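You operate a simulated robot arm through the tools that you are given. There is no shell and no other tool. Be economical: measure what you need, move in short steps, check, and stop when the job is done.

Carry out the task below with a simulated robot arm. There is one attempt and no reset: what you move stays moved.

TASK
Put the pack labelled "caps" from the top track by the rolls on top of the glue carrier there and the pack marked "washers" in the grey bin.
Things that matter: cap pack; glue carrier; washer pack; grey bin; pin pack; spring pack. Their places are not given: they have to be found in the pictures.

It is judged by the outcome, as a careful person would: the job done as asked, and still so three seconds after it is handed in. It fails if anything else is knocked over, pushed out of place, dropped, spilled or broken.

THE ROBOT
A 6-joint arm with a two-finger parallel gripper, fixed in place. Base frame: the origin is at the foot of the arm, x ahead of it, y to its left, z up; the work surface is at about z = 0. Lengths are in m, angles in degrees, forces in N, time in s.
With the tool pointing down near the work surface it reaches from about 0.14 to 0.58 m from the base axis. Its first joint turns from -66.0 to 66.0 degrees. Payload 2.1 kg.
Tool frame: the origin (TCP) lies between the finger pads and is the grasp point; the fingertips stand 0.03 m ahead of it; z points along the fingers, y is the line along which they close. The gripper opens to 0.094 m. The fingers are 0.028 m wide and 0.01 m thick; the gripper's body (0.05 by 0.096 m) begins 0.055 m behind the TCP.
Orientation is told as [roll, pitch, yaw] about the base's x, y, z axes, in that order, counted from this pose: with the fingers straight down and closing along the base's y, the tool's x points along the base's -x, its y along +y and its z along -z.

THE INTERFACE
- The arm moves only by the tool send_rows. Its argument "deltas" is a list of rows, each a list of 5 numbers: the shift along the base's x, y, z in units of 25 mm (1.0 is 25 mm), then the turn about the base's z in units of 6 degrees (1.0 is 6 degrees), then the gripper command, from -1 (fully open) to 1 (shut), values between in proportion. In form: [[x, y, z, yaw, gripper], ...]. A call has 1 to 8 rows; each row shifts and turns the commanded pose from where the row before left it. A call with a number of a shift or a turn outside -1 to 1 is refused whole. A row lasts 0.2 s, in which the tool goes at most 0.05 m and 8.6 degrees; a call with a longer step from one row to the next is refused whole, and so is a gripper value outside its range. A pose out of reach is approached as far as the arm can. The call stops where the force on the tool passes 40 N (or 10 N more than at its start, if that is more) or the arm is blocked; 0.2 s more then pass. The fingers move at their own pace (about 0.072 m/s each) and stop on an object; they squeeze with about 21 N. The grip force told is the motor's: it shows also when the fingers shut on nothing. Time passes only in rows, and 0.2 s behind the last, so rows that do not move let the fingers close. It gives the time, the measured TCP pose, the force on the tool (base axes), the opening and the grip force at its end, in the units of the frame above (readings bear some noise), and new pictures: "pictures" is both (left out), scene, wrist or none.
- Cameras (640 x 400 px; columns grow to the right, rows downward): "scene" is fixed at [0.0439, -0.3672, 0.4805]; the picture's right is [0.86, -0.51, 0.00], its down [-0.32, -0.54, -0.78] and it looks along [0.40, 0.67, -0.63] (base axes); focal length 315 px, centre (320, 200). "wrist" rides on the gripper at [-0.037, 0, -0.058] in the tool frame; the picture's right is [0.00, -1.00, 0.00], its down [0.97, 0.00, -0.24] and it looks along [0.24, 0.00, 0.97] (tool axes); focal length 218 px, centre (320, 200).
- pixel_to_xyz(camera, pixels): for up to 12 pixels [column, row] of the newest picture of that camera ("zoom" is the newest enlarged one), the place [x, y, z] in the base frame of the surface seen there, good to about 0.002 m. No time passes.
- zoom(camera, box): a new picture of the part [left, top, right, bottom] of that camera's present view, enlarged. No time passes.
- sign_off(): hands the job in; it is judged then, once.

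Work in short steps. Measure before you move; look again where a grasp or a placing could have gone wrong, and mend it. You have 60 turns and 120 pictures in all, the two below and enlarged ones among them. Open the gripper and draw the arm clear of the work before you hand the job in, unless the task says otherwise; then end with one line.

The tools are called after "Request:" as name(argument=value, ...) on one line, values as JSON. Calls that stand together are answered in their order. send_rows: Moves the arm, as the interface text tells. Its arguments: {"type":"object","properties":{"deltas":{"type":"array","items":{"type":"array","items":{"type":"number"}}},"pictures":{"type":"string","enum":["both","scene","wrist","none"]}},"required":["deltas"]} The other tools are called the same way: pixel_to_xyz (camera, pixels) gives the place of the surface under pixels of a picture; zoom (camera, box) takes an enlarged picture of a part of a camera's view; sign_off () hands the job in.

At the start:

```text
clock: 0.0
eef_pos: [0.2911, 0.0769, 0.2487]
ee_rot: [0.1, 0.0, 0.0]
force: [0.2, 0.7, 0.3]
width: 0.0942
grip_force: 0.0
```

scene: 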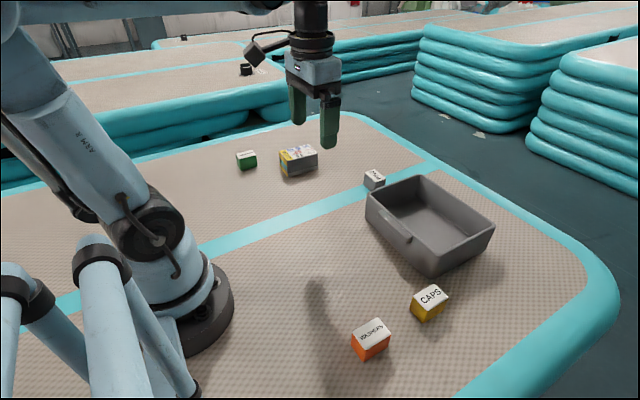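
wrist: 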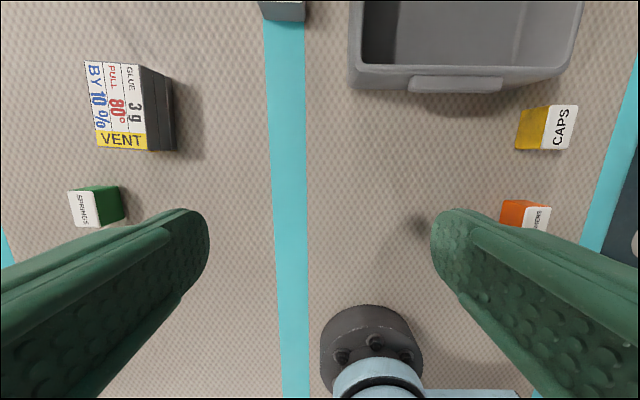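

I see the caps pack at scene (428,302), washers at (370,338), glue carrier at (298,160), and the bin at (430,225). I'll zoom in on the glue carrier and the packs before measuring.

Request:
zoom(camera="wrist", box=[50, 40, 210, 240])

Request:
zoom(camera="scene", box=[220, 120, 400, 210])

Request:
zoom(camera="scene", box=[330, 150, 510, 370])

Request:
pixel_to_xyz(camera="wrist", pixels=[[85, 62], [139, 66], [147, 150], [97, 147], [175, 85], [548, 106], [577, 105], [571, 150], [541, 149], [524, 206], [551, 208], [546, 228]])

Request:
pixel_to_xyz(camera="scene", pixels=[[412, 295], [434, 285], [448, 292], [426, 309], [354, 334], [378, 320], [390, 334], [365, 350], [430, 230], [367, 190], [420, 178], [494, 228]])

```text
2.00 times, centred on (130, 140) of wrist
```

zoom: 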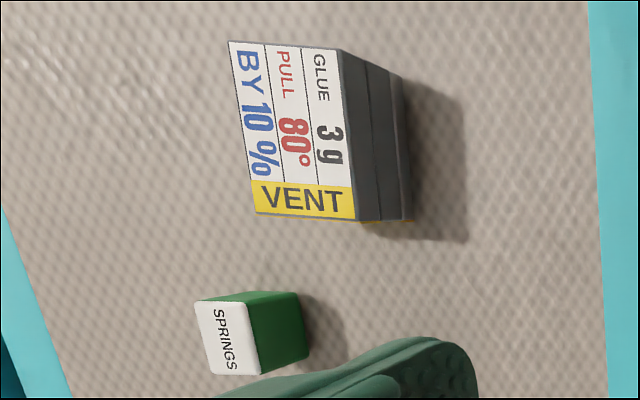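

```text
3.56 times, centred on (310, 165) of scene
```

zoom: 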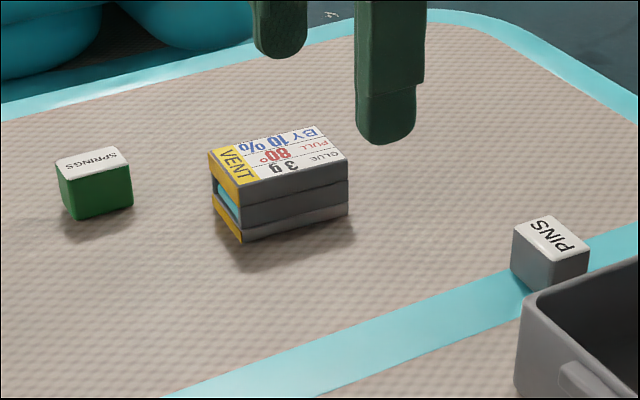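

```text
1.82 times, centred on (420, 260) of scene
```

zoom: 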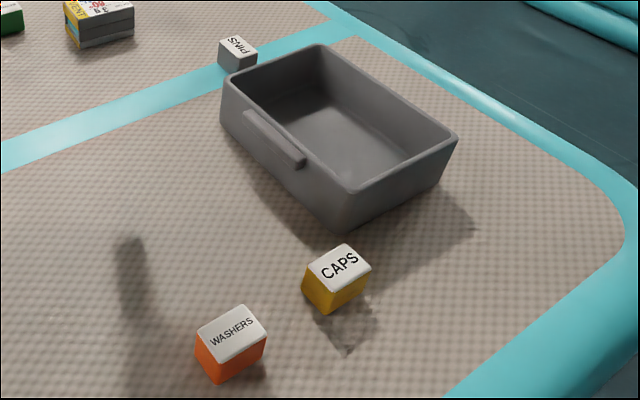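

```text
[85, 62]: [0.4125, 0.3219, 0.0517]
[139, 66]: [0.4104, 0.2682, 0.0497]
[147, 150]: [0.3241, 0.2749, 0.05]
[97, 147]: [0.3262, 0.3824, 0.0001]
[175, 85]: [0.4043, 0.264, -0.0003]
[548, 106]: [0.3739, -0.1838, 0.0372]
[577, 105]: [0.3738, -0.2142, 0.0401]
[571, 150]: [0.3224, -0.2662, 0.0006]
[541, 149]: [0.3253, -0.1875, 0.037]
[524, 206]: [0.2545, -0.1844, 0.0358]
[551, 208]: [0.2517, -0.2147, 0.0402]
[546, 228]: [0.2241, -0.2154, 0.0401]
```

```text
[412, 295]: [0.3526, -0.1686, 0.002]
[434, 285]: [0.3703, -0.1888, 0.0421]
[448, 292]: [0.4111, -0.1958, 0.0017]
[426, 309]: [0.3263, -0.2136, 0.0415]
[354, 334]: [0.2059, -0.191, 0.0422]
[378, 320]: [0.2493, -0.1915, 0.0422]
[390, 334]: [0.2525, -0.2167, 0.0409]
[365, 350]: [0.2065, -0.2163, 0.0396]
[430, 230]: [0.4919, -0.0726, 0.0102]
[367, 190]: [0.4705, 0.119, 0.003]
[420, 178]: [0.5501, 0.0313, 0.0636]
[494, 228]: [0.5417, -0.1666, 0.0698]
```

Both packs stand about 40 mm high with their sides along the axes, washers near (0.229,-0.203) and caps near (0.350,-0.199). I'll move toward the packs to measure them from above.

Request:
send_rows(deltas=[[0, -1, 0, 0, -1], [0, -1, 0, 0, -1], [0, -1, 0, 0, -1], [0, -1, 0, 0, -1], [0, -1, 0, 0, -1], [0, -1, 0, 0, -1], [0, -1, 0, 0, -1], [0, -1, 0, 0, -1]], pictures="none")

Request:
send_rows(deltas=[[-0.6, -1, -0.5, 0, -1], [-0.6, -1, -0.5, 0, -1], [-0.6, -1, -0.5, 0, -1], [-0.6, -0.2, -0.5, 0, -1], [0, 0, 0, 0, -1]])

```text
clock: 1.8
eef_pos: [0.2932, -0.1239, 0.25]
ee_rot: [0.1, 0.1, -0.1]
force: [0.1, 0.1, -0.4]
width: 0.0941
grip_force: 0.1
```

```text
clock: 3.0
eef_pos: [0.2331, -0.2015, 0.198]
ee_rot: [0.1, 0.0, 0.0]
force: [0.4, 0.6, -0.2]
width: 0.094
grip_force: 0.0
```

scene: 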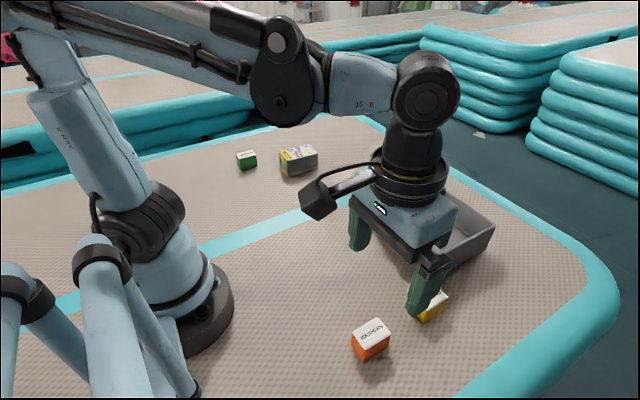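
wrist: 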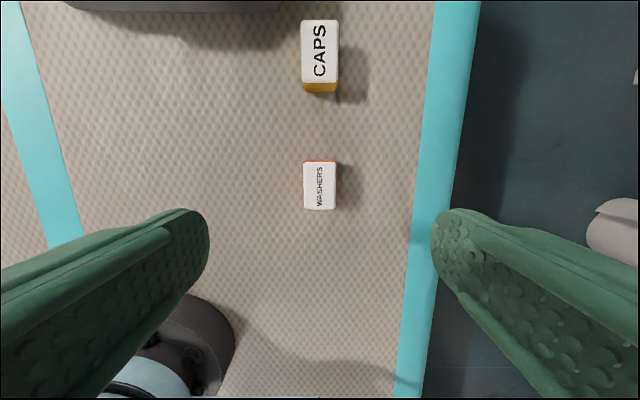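

Washers are at wrist (320,186) and caps at (320,50). I'll measure both tops.

Request:
pixel_to_xyz(camera="wrist", pixels=[[305, 164], [335, 164], [306, 208], [335, 208], [320, 186], [304, 22], [336, 22], [304, 80], [336, 80], [320, 50]])

Request:
zoom(camera="scene", box=[340, 270, 460, 370])

```text
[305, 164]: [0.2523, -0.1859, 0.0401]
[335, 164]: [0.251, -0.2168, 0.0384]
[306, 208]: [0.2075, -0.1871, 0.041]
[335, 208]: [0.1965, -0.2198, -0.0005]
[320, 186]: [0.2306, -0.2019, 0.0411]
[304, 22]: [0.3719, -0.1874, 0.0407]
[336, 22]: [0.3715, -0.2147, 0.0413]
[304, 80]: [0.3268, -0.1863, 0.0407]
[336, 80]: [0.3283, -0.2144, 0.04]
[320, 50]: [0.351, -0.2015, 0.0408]
```

```text
4.00 times, centred on (400, 320) of scene
```

zoom: 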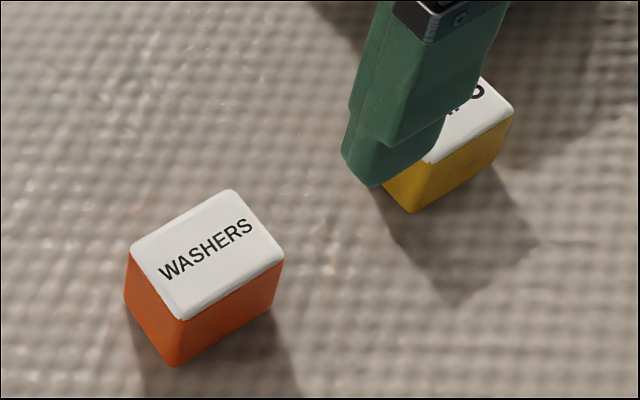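

The washers' centre is (0.230,-0.2015), right under the tool with yaw 0. I'll go straight down to TCP z≈0.035 with the fingers open.

Request:
send_rows(deltas=[[-0.14, 0, -1, 0, -1], [0, 0, -1, 0, -1], [0, 0, -1, 0, -1], [0, 0, -1, 0, -1], [0, 0, -1, 0, -1], [0, 0, -1, 0, -1], [0, 0, -0.5, 0, -1], [0, 0, 0, 0, -1]])

```text
clock: 4.8
eef_pos: [0.2264, -0.2007, 0.0349]
ee_rot: [0.0, -0.1, 0.1]
force: [-0.9, 0.4, -0.7]
width: 0.0938
grip_force: 0.1
```

scene: 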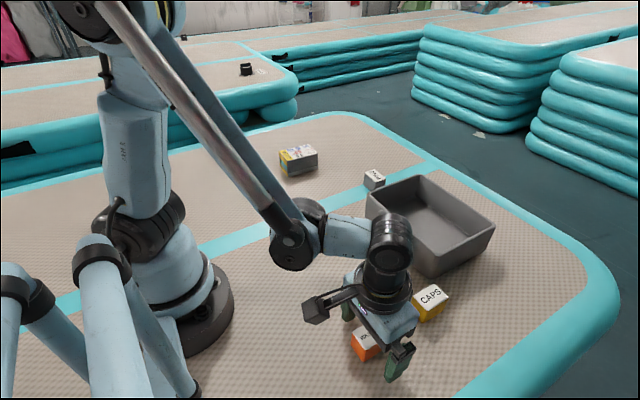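
wrist: 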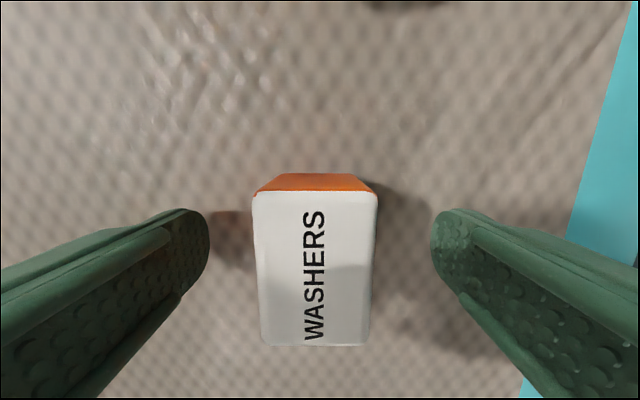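

The pack sits between the fingers. I'll close on it.

Request:
send_rows(deltas=[[0.05, 0, 0, 0, 0.3], [0, 0, 0, 0, 1], [0, 0, 0, 0, 1], [0, 0, 0, 0, 1], [0, 0, 0, 0, 1]], pictures="none")

Request:
send_rows(deltas=[[0, 0, 1, 0, 1], [0, 0, 1, 0, 1], [0, 0, 1, 0, 1], [0, 0, 1, 0, 1], [0, 0, 1, 0, 1], [0, 0, 0, 0, 1]])

```text
clock: 6.0
eef_pos: [0.2291, -0.2022, 0.0348]
ee_rot: [0.2, 0.0, 0.0]
force: [-0.1, -0.8, -0.6]
width: 0.0378
grip_force: 21.1
```

```text
clock: 7.4
eef_pos: [0.2294, -0.2002, 0.1603]
ee_rot: [0.2, -0.1, 0.0]
force: [-0.1, 0.3, -1.2]
width: 0.0377
grip_force: 21.3
```

scene: 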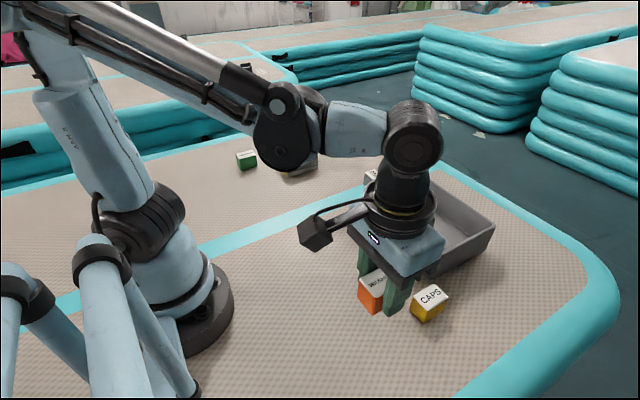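
wrist: 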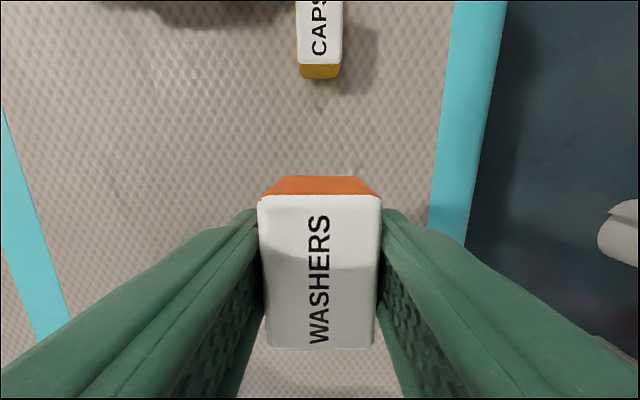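

Gripped (width 0.0377, 21 N) and lifted. Next I carry it toward the bin at travel height, then look into it.

Request:
send_rows(deltas=[[1, 0.6, 0, 0, 1], [1, 0.6, 0, 0, 1], [1, 0.6, 0, 0, 1], [1, 0.6, 0, 0, 1], [1, 0.6, 0, 0, 1], [1, 0.6, 0, 0, 1], [1, 0.6, 0, 0, 1], [1, 0.6, 0, 0, 1]])

```text
clock: 9.2
eef_pos: [0.4292, -0.0832, 0.1606]
ee_rot: [0.1, -0.1, -0.1]
force: [0.2, 0.5, -0.6]
width: 0.0378
grip_force: 21.0
```

scene: 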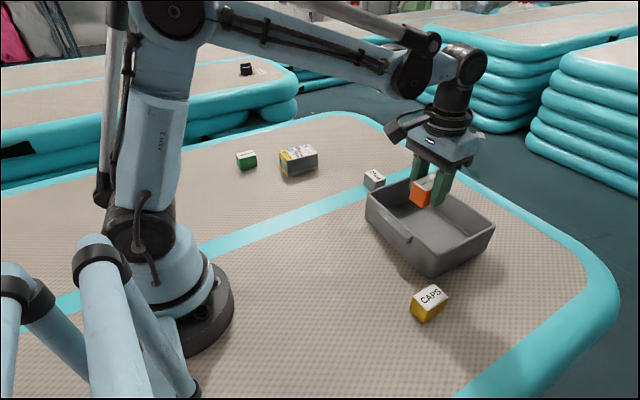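
wrist: 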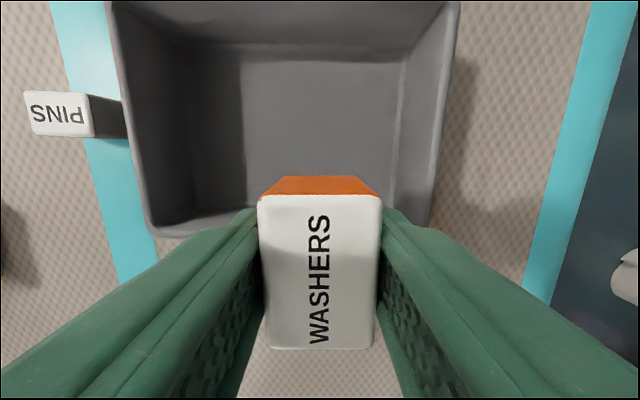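

Request:
pixel_to_xyz(camera="wrist", pixels=[[116, 20], [152, 232], [436, 180], [455, 10], [240, 60], [245, 200], [395, 190], [405, 60], [320, 120], [330, 42], [430, 225], [200, 190]])

```text
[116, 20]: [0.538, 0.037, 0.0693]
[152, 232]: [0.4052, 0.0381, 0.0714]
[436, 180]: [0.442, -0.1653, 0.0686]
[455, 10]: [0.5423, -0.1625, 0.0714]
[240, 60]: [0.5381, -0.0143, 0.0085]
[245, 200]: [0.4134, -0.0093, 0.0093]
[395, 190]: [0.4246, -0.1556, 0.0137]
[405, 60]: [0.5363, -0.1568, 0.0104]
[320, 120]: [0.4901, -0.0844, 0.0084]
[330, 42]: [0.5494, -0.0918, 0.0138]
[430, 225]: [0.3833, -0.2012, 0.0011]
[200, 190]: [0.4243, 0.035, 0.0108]
```

The bin interior is x 0.41–0.545, y -0.157–0.035, floor z≈0.009, so I'm aiming for its centre (0.478,-0.061). From there I lower to TCP z≈0.046.

Request:
send_rows(deltas=[[1, 0.45, 0, 0, 1], [0.95, 0.45, 0, 0, 1], [0, 0, -1, 0, 1], [0, 0, -1, 0, 1], [0, 0, -1, 0, 1], [0, 0, -1, 0, 1], [0, 0, -0.55, 0, 1], [0, 0, 0, 0, 1]])

```text
clock: 11.0
eef_pos: [0.4789, -0.0608, 0.0457]
ee_rot: [0.2, -0.1, -0.1]
force: [0.5, -0.6, -0.5]
width: 0.0377
grip_force: 20.8
```

scene: 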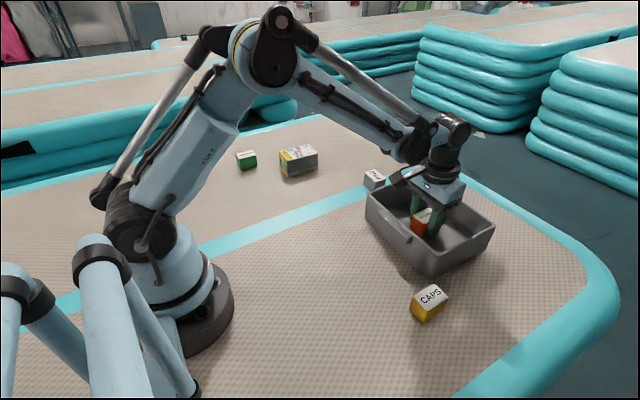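
wrist: 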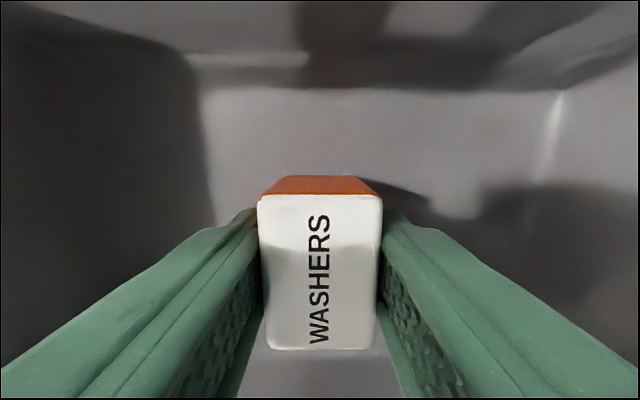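

The pack is just above the bin floor with no contact yet. I'll lower 2 mm more, release, and rise.

Request:
send_rows(deltas=[[0, 0, -0.08, 0, 1], [0, 0, 0, 0, 0.3], [0, 0, 0, 0, -0.4], [0, 0, 0, 0, -0.8], [0, 0, 0, 0, -0.8], [0, 0, 0.5, 0, -0.8], [0, 0, 1, 0, -0.8], [0, 0, 1, 0, -0.8]], pictures="none")

Request:
send_rows(deltas=[[0, 0, 1, 0, -0.8], [0, 0, 1, 0, -0.8], [-1, -0.8, 0, 0, -0.8], [-1, -1, 0, 0, -1], [-1, -1, 0, 0, -1], [-1, -1, 0, 0, -1], [-1, -1, 0, 0, -1], [-0.18, -0.8, 0, 0, -1]])

```text
clock: 12.8
eef_pos: [0.4783, -0.0598, 0.1058]
ee_rot: [0.1, 0.1, 0.0]
force: [0.1, -0.2, 0.1]
width: 0.0848
grip_force: 0.1
```

```text
clock: 14.6
eef_pos: [0.3474, -0.2003, 0.158]
ee_rot: [0.1, 0.0, 0.2]
force: [-0.2, 1.4, 0.9]
width: 0.0942
grip_force: 0.1
```

scene: 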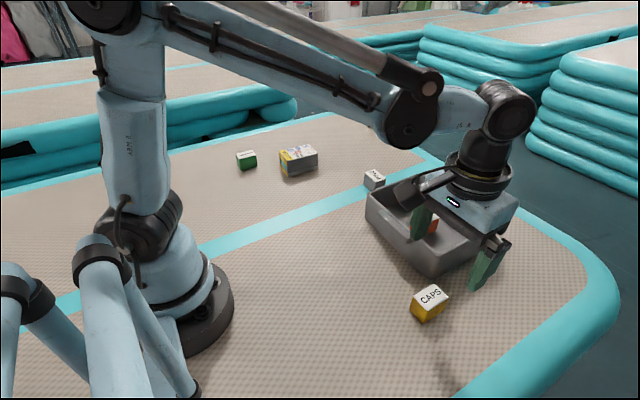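
wrist: 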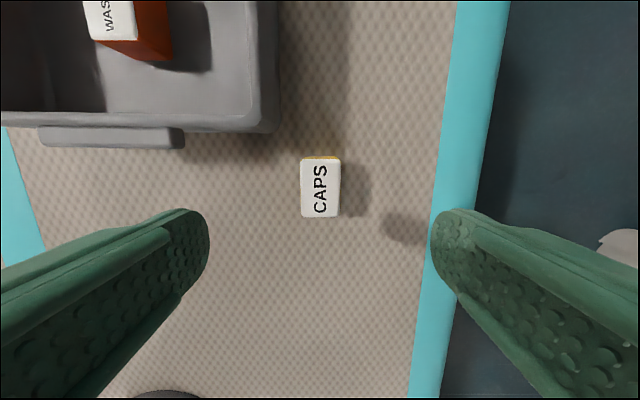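

Washers sit in the bin; caps is at wrist (321,187). I'll measure caps and the clearance to the bin.

Request:
pixel_to_xyz(camera="wrist", pixels=[[303, 162], [338, 162], [304, 214], [336, 214], [320, 187], [270, 125], [183, 145], [40, 145]])

Request:
pixel_to_xyz(camera="scene", pixels=[[298, 150], [284, 153], [306, 146], [318, 151], [294, 162], [429, 296], [300, 175], [419, 320]])

Request:
zoom(camera="scene", box=[260, 130, 340, 190])

```text
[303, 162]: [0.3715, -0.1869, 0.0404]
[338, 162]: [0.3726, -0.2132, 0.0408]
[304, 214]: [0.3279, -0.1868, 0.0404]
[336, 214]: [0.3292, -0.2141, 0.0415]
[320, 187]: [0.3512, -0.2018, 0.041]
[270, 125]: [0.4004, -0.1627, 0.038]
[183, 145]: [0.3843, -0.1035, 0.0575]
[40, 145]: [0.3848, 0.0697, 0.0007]
```

```text
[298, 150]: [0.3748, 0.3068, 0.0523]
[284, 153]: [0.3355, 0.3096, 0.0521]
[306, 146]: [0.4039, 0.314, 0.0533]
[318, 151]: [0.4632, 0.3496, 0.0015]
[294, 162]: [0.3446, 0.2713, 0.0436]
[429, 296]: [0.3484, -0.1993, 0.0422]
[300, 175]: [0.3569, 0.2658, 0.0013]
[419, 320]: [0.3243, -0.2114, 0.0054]
```

```text
6.67 times, centred on (300, 160) of scene
```

zoom: 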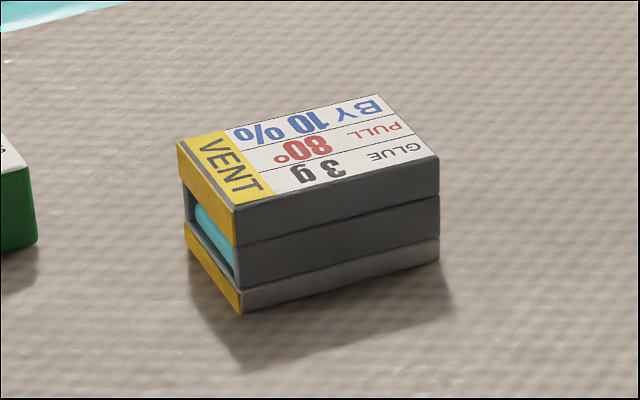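

Caps' centre is (0.3505,-0.2005) and the left finger clears the bin. I'll descend and grip.

Request:
send_rows(deltas=[[0.1, 0, -1, 0, -1], [0, 0, -1, 0, -1], [0, 0, -1, 0, -1], [0, 0, -1, 0, -1], [0, 0, -0.95, 0, -1], [0, 0, 0, 0, -1]])

Request:
send_rows(deltas=[[0, 0, 0, 0, 0.3], [0, 0, 0, 0, 1], [0, 0, 0, 0, 1], [0, 0, 0, 0, 1], [0, 0, 0, 0, 1]])

```text
clock: 16.0
eef_pos: [0.3514, -0.1992, 0.0324]
ee_rot: [0.1, 0.0, 0.0]
force: [0.1, -0.2, -0.1]
width: 0.094
grip_force: 0.1
```

scene: 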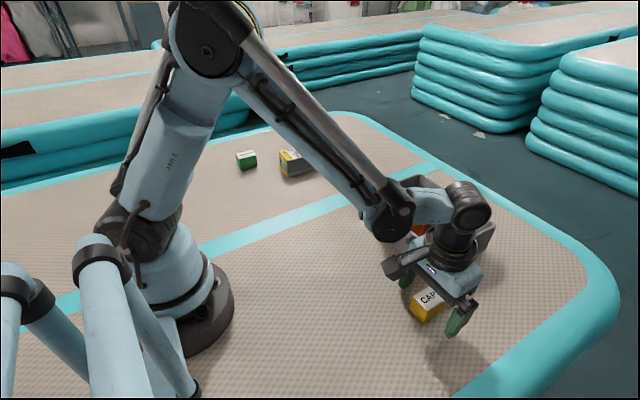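
wrist: 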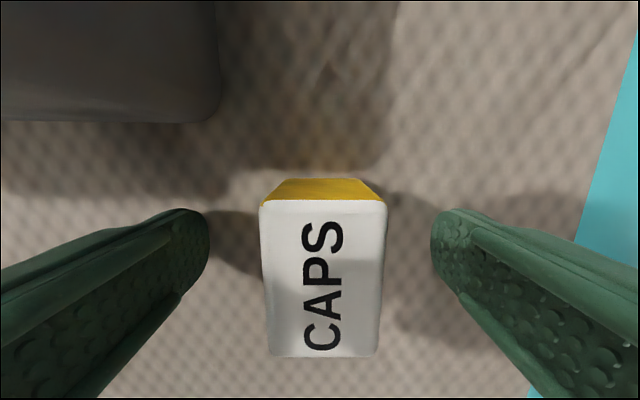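

```text
clock: 17.2
eef_pos: [0.35, -0.1997, 0.0332]
ee_rot: [0.1, 0.0, 0.0]
force: [0.3, -0.4, 0.1]
width: 0.0377
grip_force: 20.6
```

scene: 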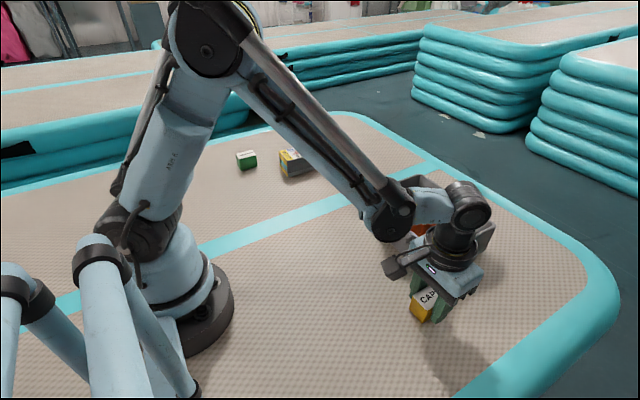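
wrist: 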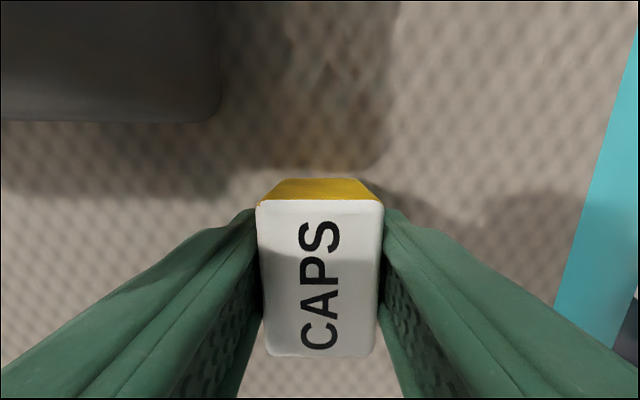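

Gripped (width 0.0377). I'll lift and carry across toward the carrier, stopping short to measure its top.

Request:
send_rows(deltas=[[0, 0, 1, 0, 1], [0, 0, 1, 0, 1], [0, 0, 1, 0, 1], [0, 0, 1, 0, 1], [0, 0, 1, 0, 1], [0, 0, 1, 0, 1], [0, 1, 0, 0, 1], [0, 1, 0, 0, 1]], pictures="none")

Request:
send_rows(deltas=[[0, 1, 0, 0, 1], [0, 1, 0, 0, 1], [0, 1, 0, 0, 1], [0, 1, 0, 0, 1], [0, 1, 0, 0, 1], [0, 1, 0, 0, 1], [0, 1, 0, 0, 1], [0, 1, 0, 0, 1]], pictures="none")

Request:
send_rows(deltas=[[0, 1, 0, 0, 1], [0, 1, 0, 0, 1], [0, 1, 0, 0, 1], [0, 1, 0, 0, 1], [0, 1, 0, 0, 1], [0, 1, 0, 0, 1], [0, 0.8, 0, 0, 1], [0, 0, 0, 0, 1]])

```text
clock: 19.0
eef_pos: [0.3517, -0.1478, 0.1832]
ee_rot: [0.1, 0.0, 0.0]
force: [0.7, 0.3, -0.6]
width: 0.0378
grip_force: 20.8
```

```text
clock: 20.8
eef_pos: [0.3526, 0.052, 0.1824]
ee_rot: [0.1, 0.0, 0.0]
force: [-1.6, 0.7, 0.0]
width: 0.0377
grip_force: 20.5
```

```text
clock: 22.6
eef_pos: [0.3526, 0.2204, 0.1824]
ee_rot: [0.1, -0.1, 0.0]
force: [1.4, -0.1, 0.5]
width: 0.0378
grip_force: 20.5
```

scene: 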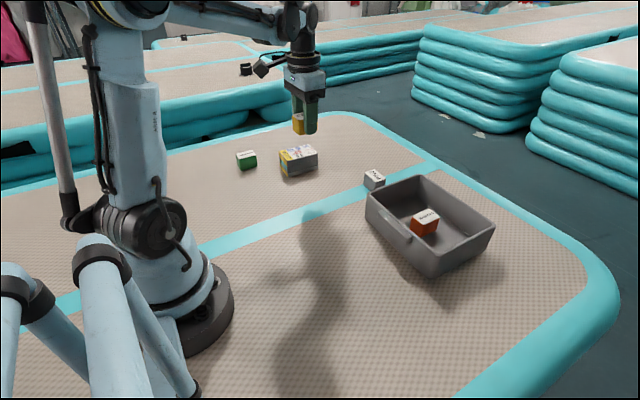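
wrist: 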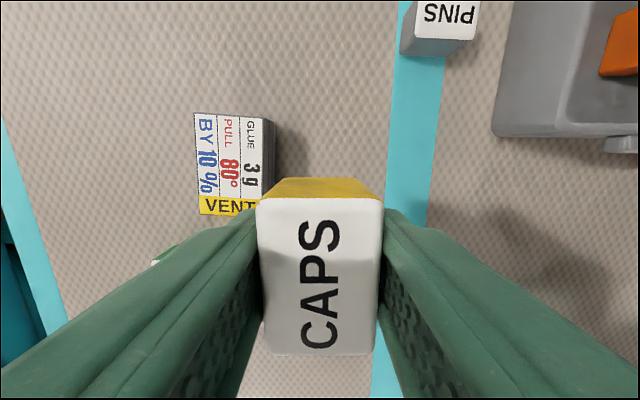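

Request:
pixel_to_xyz(camera="wrist", pixels=[[196, 115], [261, 119], [201, 213], [198, 195], [262, 195], [230, 160], [220, 212], [173, 252], [260, 160]])

Request:
zoom(camera="wrist", box=[140, 90, 300, 290])

```text
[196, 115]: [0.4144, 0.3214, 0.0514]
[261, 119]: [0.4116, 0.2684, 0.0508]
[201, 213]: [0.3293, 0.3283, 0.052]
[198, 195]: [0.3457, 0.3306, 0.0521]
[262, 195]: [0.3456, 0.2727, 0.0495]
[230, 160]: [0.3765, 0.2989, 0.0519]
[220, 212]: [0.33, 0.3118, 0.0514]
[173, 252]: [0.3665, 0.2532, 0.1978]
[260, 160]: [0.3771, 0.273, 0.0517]
```

```text
2.00 times, centred on (220, 190) of wrist
```

zoom: 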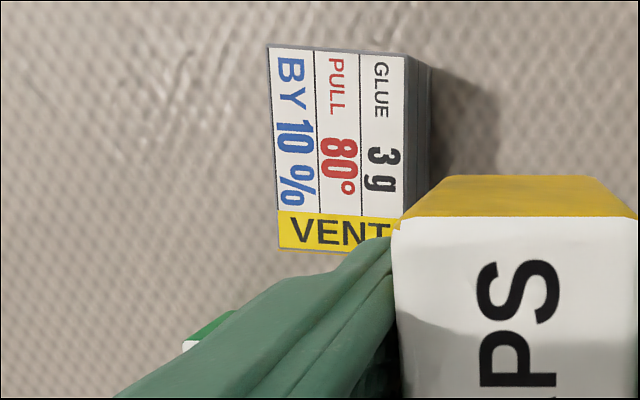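

The carrier top spans x 0.326–0.413, y 0.268–0.329, z≈0.0515, turned about -5°, with the yellow VENT strip at x<0.346. My target is (0.375,0.298), which is near its centre and clear of the strip.

Request:
send_rows(deltas=[[0.45, 1, 0, -0.4, 1], [0.45, 1, 0, -0.4, 1], [0, 1, 0, 0, 1], [0, 0.1, 0, 0, 1], [0, 0, -1, 0, 1], [0, 0, -1, 0, 1], [0, 0, -1, 0, 1], [0, 0, 0, 0, 1]])

Request:
zoom(camera="scene", box=[240, 90, 360, 190])

```text
clock: 24.4
eef_pos: [0.3726, 0.2987, 0.1081]
ee_rot: [0.1, 0.1, -4.8]
force: [-0.2, 0.1, -1.3]
width: 0.0376
grip_force: 20.9
```

scene: 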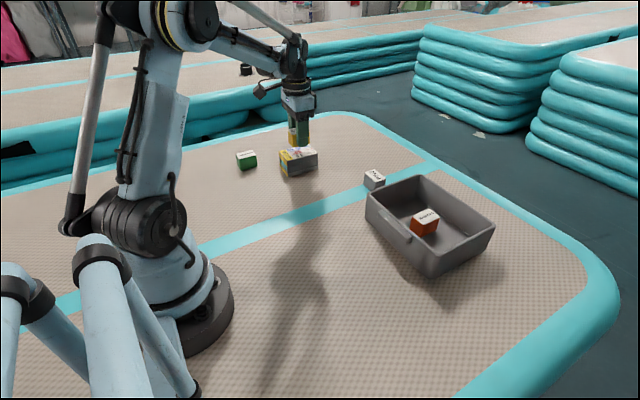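
wrist: 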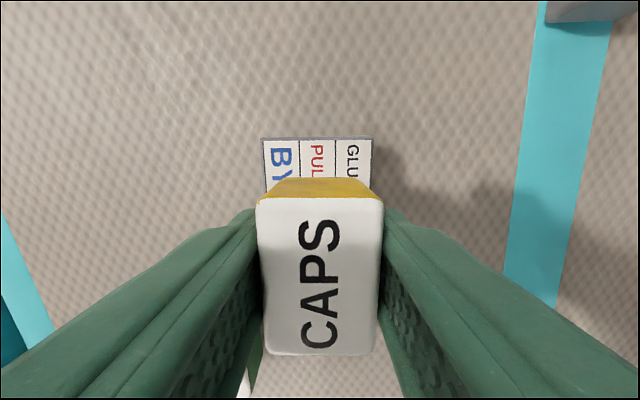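

```text
4.00 times, centred on (300, 140) of scene
```

zoom: 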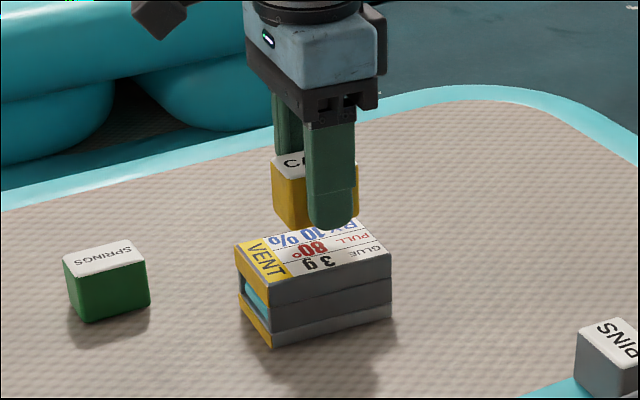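

Aligned with the carrier and about 23 mm above contact. I'll lower in small steps and watch the force.

Request:
send_rows(deltas=[[0.1, 0, -0.5, 0, 1], [0, 0, -0.3, 0, 1], [0, 0, -0.1, 0, 1], [0, 0, 0, 0, 1]])

Request:
zoom(camera="scene", box=[240, 90, 360, 190])

```text
clock: 25.4
eef_pos: [0.3762, 0.2967, 0.0865]
ee_rot: [0.1, 0.1, -4.7]
force: [-0.3, 0.1, -0.9]
width: 0.0378
grip_force: 21.0
```

scene: 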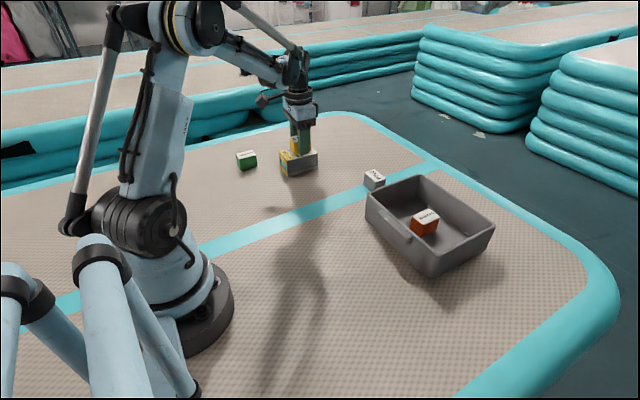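
wrist: 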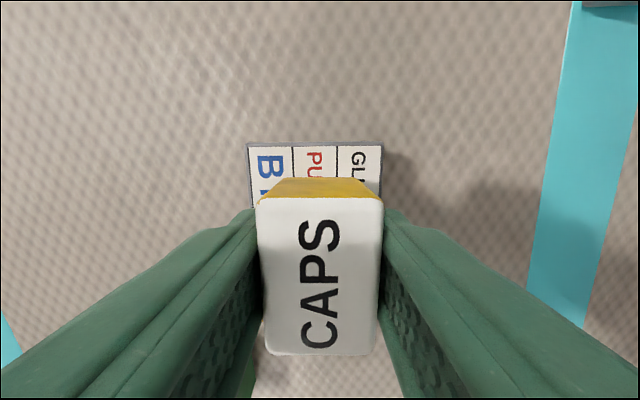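

```text
4.00 times, centred on (300, 140) of scene
```

zoom: 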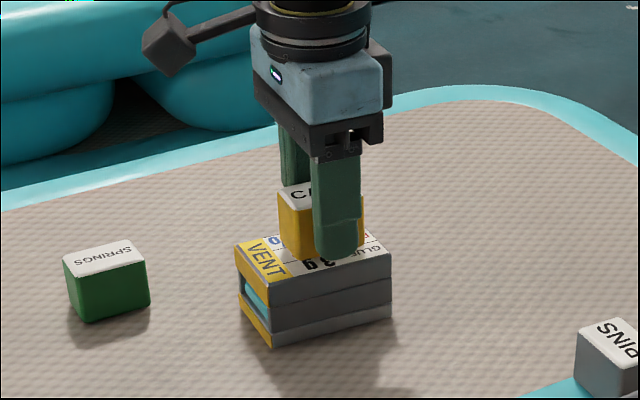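

Almost in contact and clear of the VENT strip. I'll lower about 1.5 mm more to settle, open slowly, and rise.

Request:
send_rows(deltas=[[0, 0, -0.06, 0, 1], [0, 0, 0, 0, 1]], pictures="none")

Request:
send_rows(deltas=[[0, 0, 0, 0, 0.1], [0, 0, 0, 0, -0.2], [0, 0, 0, 0, -0.6], [0, 0, 0, 0, -0.6], [0, 0, 0.4, 0, -0.6], [0, 0, 1, 0, -0.6], [0, 0, 1, 0, -0.6], [0, 0, 1, 0, -0.6]])

```text
clock: 26.0
eef_pos: [0.3759, 0.2975, 0.0852]
ee_rot: [0.1, 0.1, -4.8]
force: [-0.4, 0.3, 0.2]
width: 0.0375
grip_force: 21.0
```

```text
clock: 27.8
eef_pos: [0.3763, 0.2961, 0.1689]
ee_rot: [0.0, 0.0, -4.8]
force: [-1.0, -0.2, -0.6]
width: 0.0751
grip_force: 0.0
```

scene: 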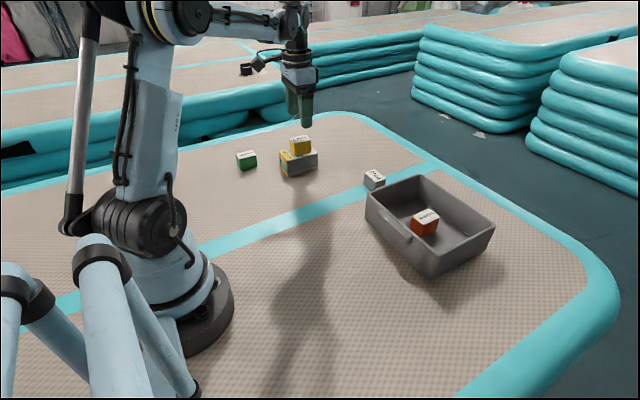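
wrist: 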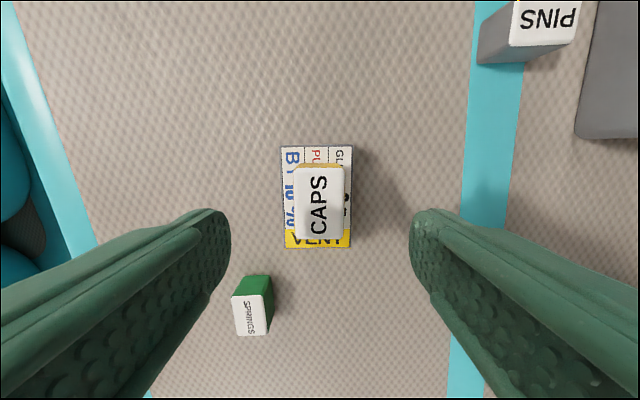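

Caps is resting on the carrier. I'll draw the arm up and away with the gripper fully open, then check the final state.

Request:
send_rows(deltas=[[0, 0, 1, 0, -0.6], [-0.5, -1, 1, 0, -1], [-0.5, -1, 1, 0, -1], [-0.5, -1, 0, 0, -1], [-0.5, -1, 0, 0, -1], [-0.5, -1, 0, 0, -1], [-0.5, -1, 0, 0, -1], [0, 0, 0, 0, -1]])

Request:
zoom(camera="scene", box=[220, 110, 340, 190])

Request:
zoom(camera="scene", box=[350, 160, 510, 290])

```text
clock: 29.6
eef_pos: [0.3029, 0.1481, 0.2441]
ee_rot: [0.0, 0.0, -4.8]
force: [0.2, 0.3, 0.9]
width: 0.0942
grip_force: 0.0
```

scene: 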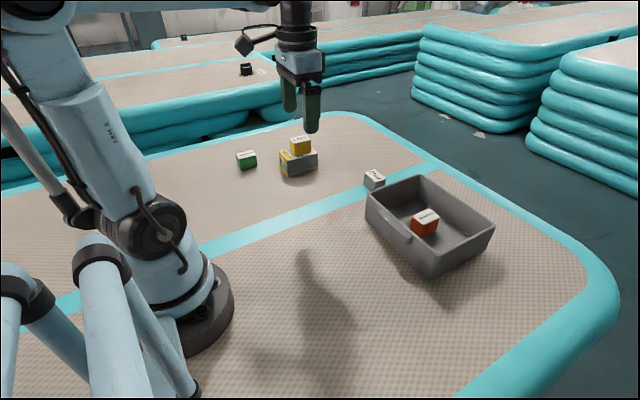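
wrist: 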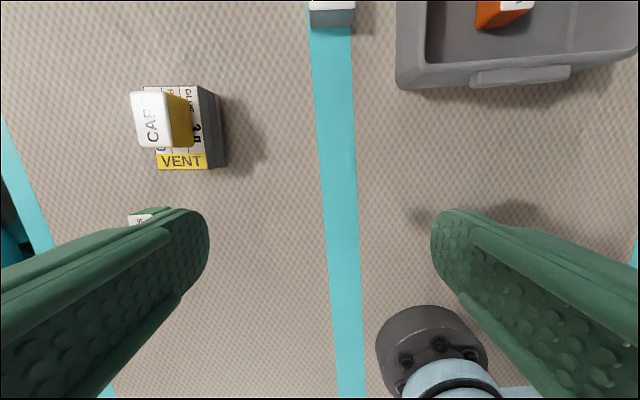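

```text
5.00 times, centred on (280, 150) of scene
```

zoom: 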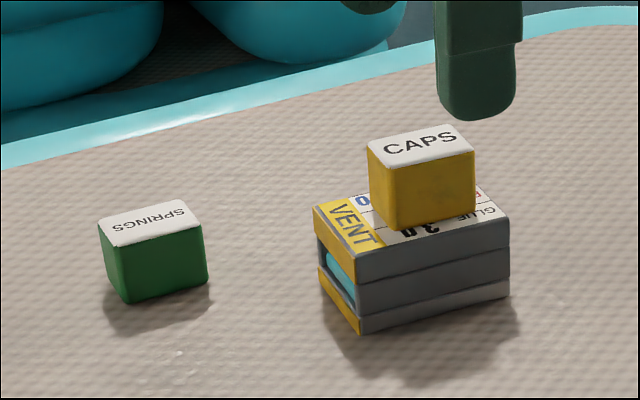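

```text
3.08 times, centred on (430, 225) of scene
```

zoom: 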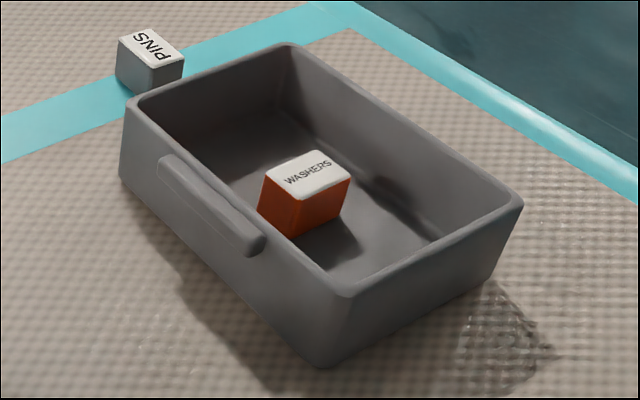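

Caps is stable on the glue carrier, washers lie flat in the bin, and pins and springs haven't moved. I'm handing in.

Request:
sign_off()

```text
The job is handed in.
```

The caps pack is on top of the glue carrier, clear of its VENT strip. The washers pack is in the grey bin, nothing else was moved, and the job is handed in.
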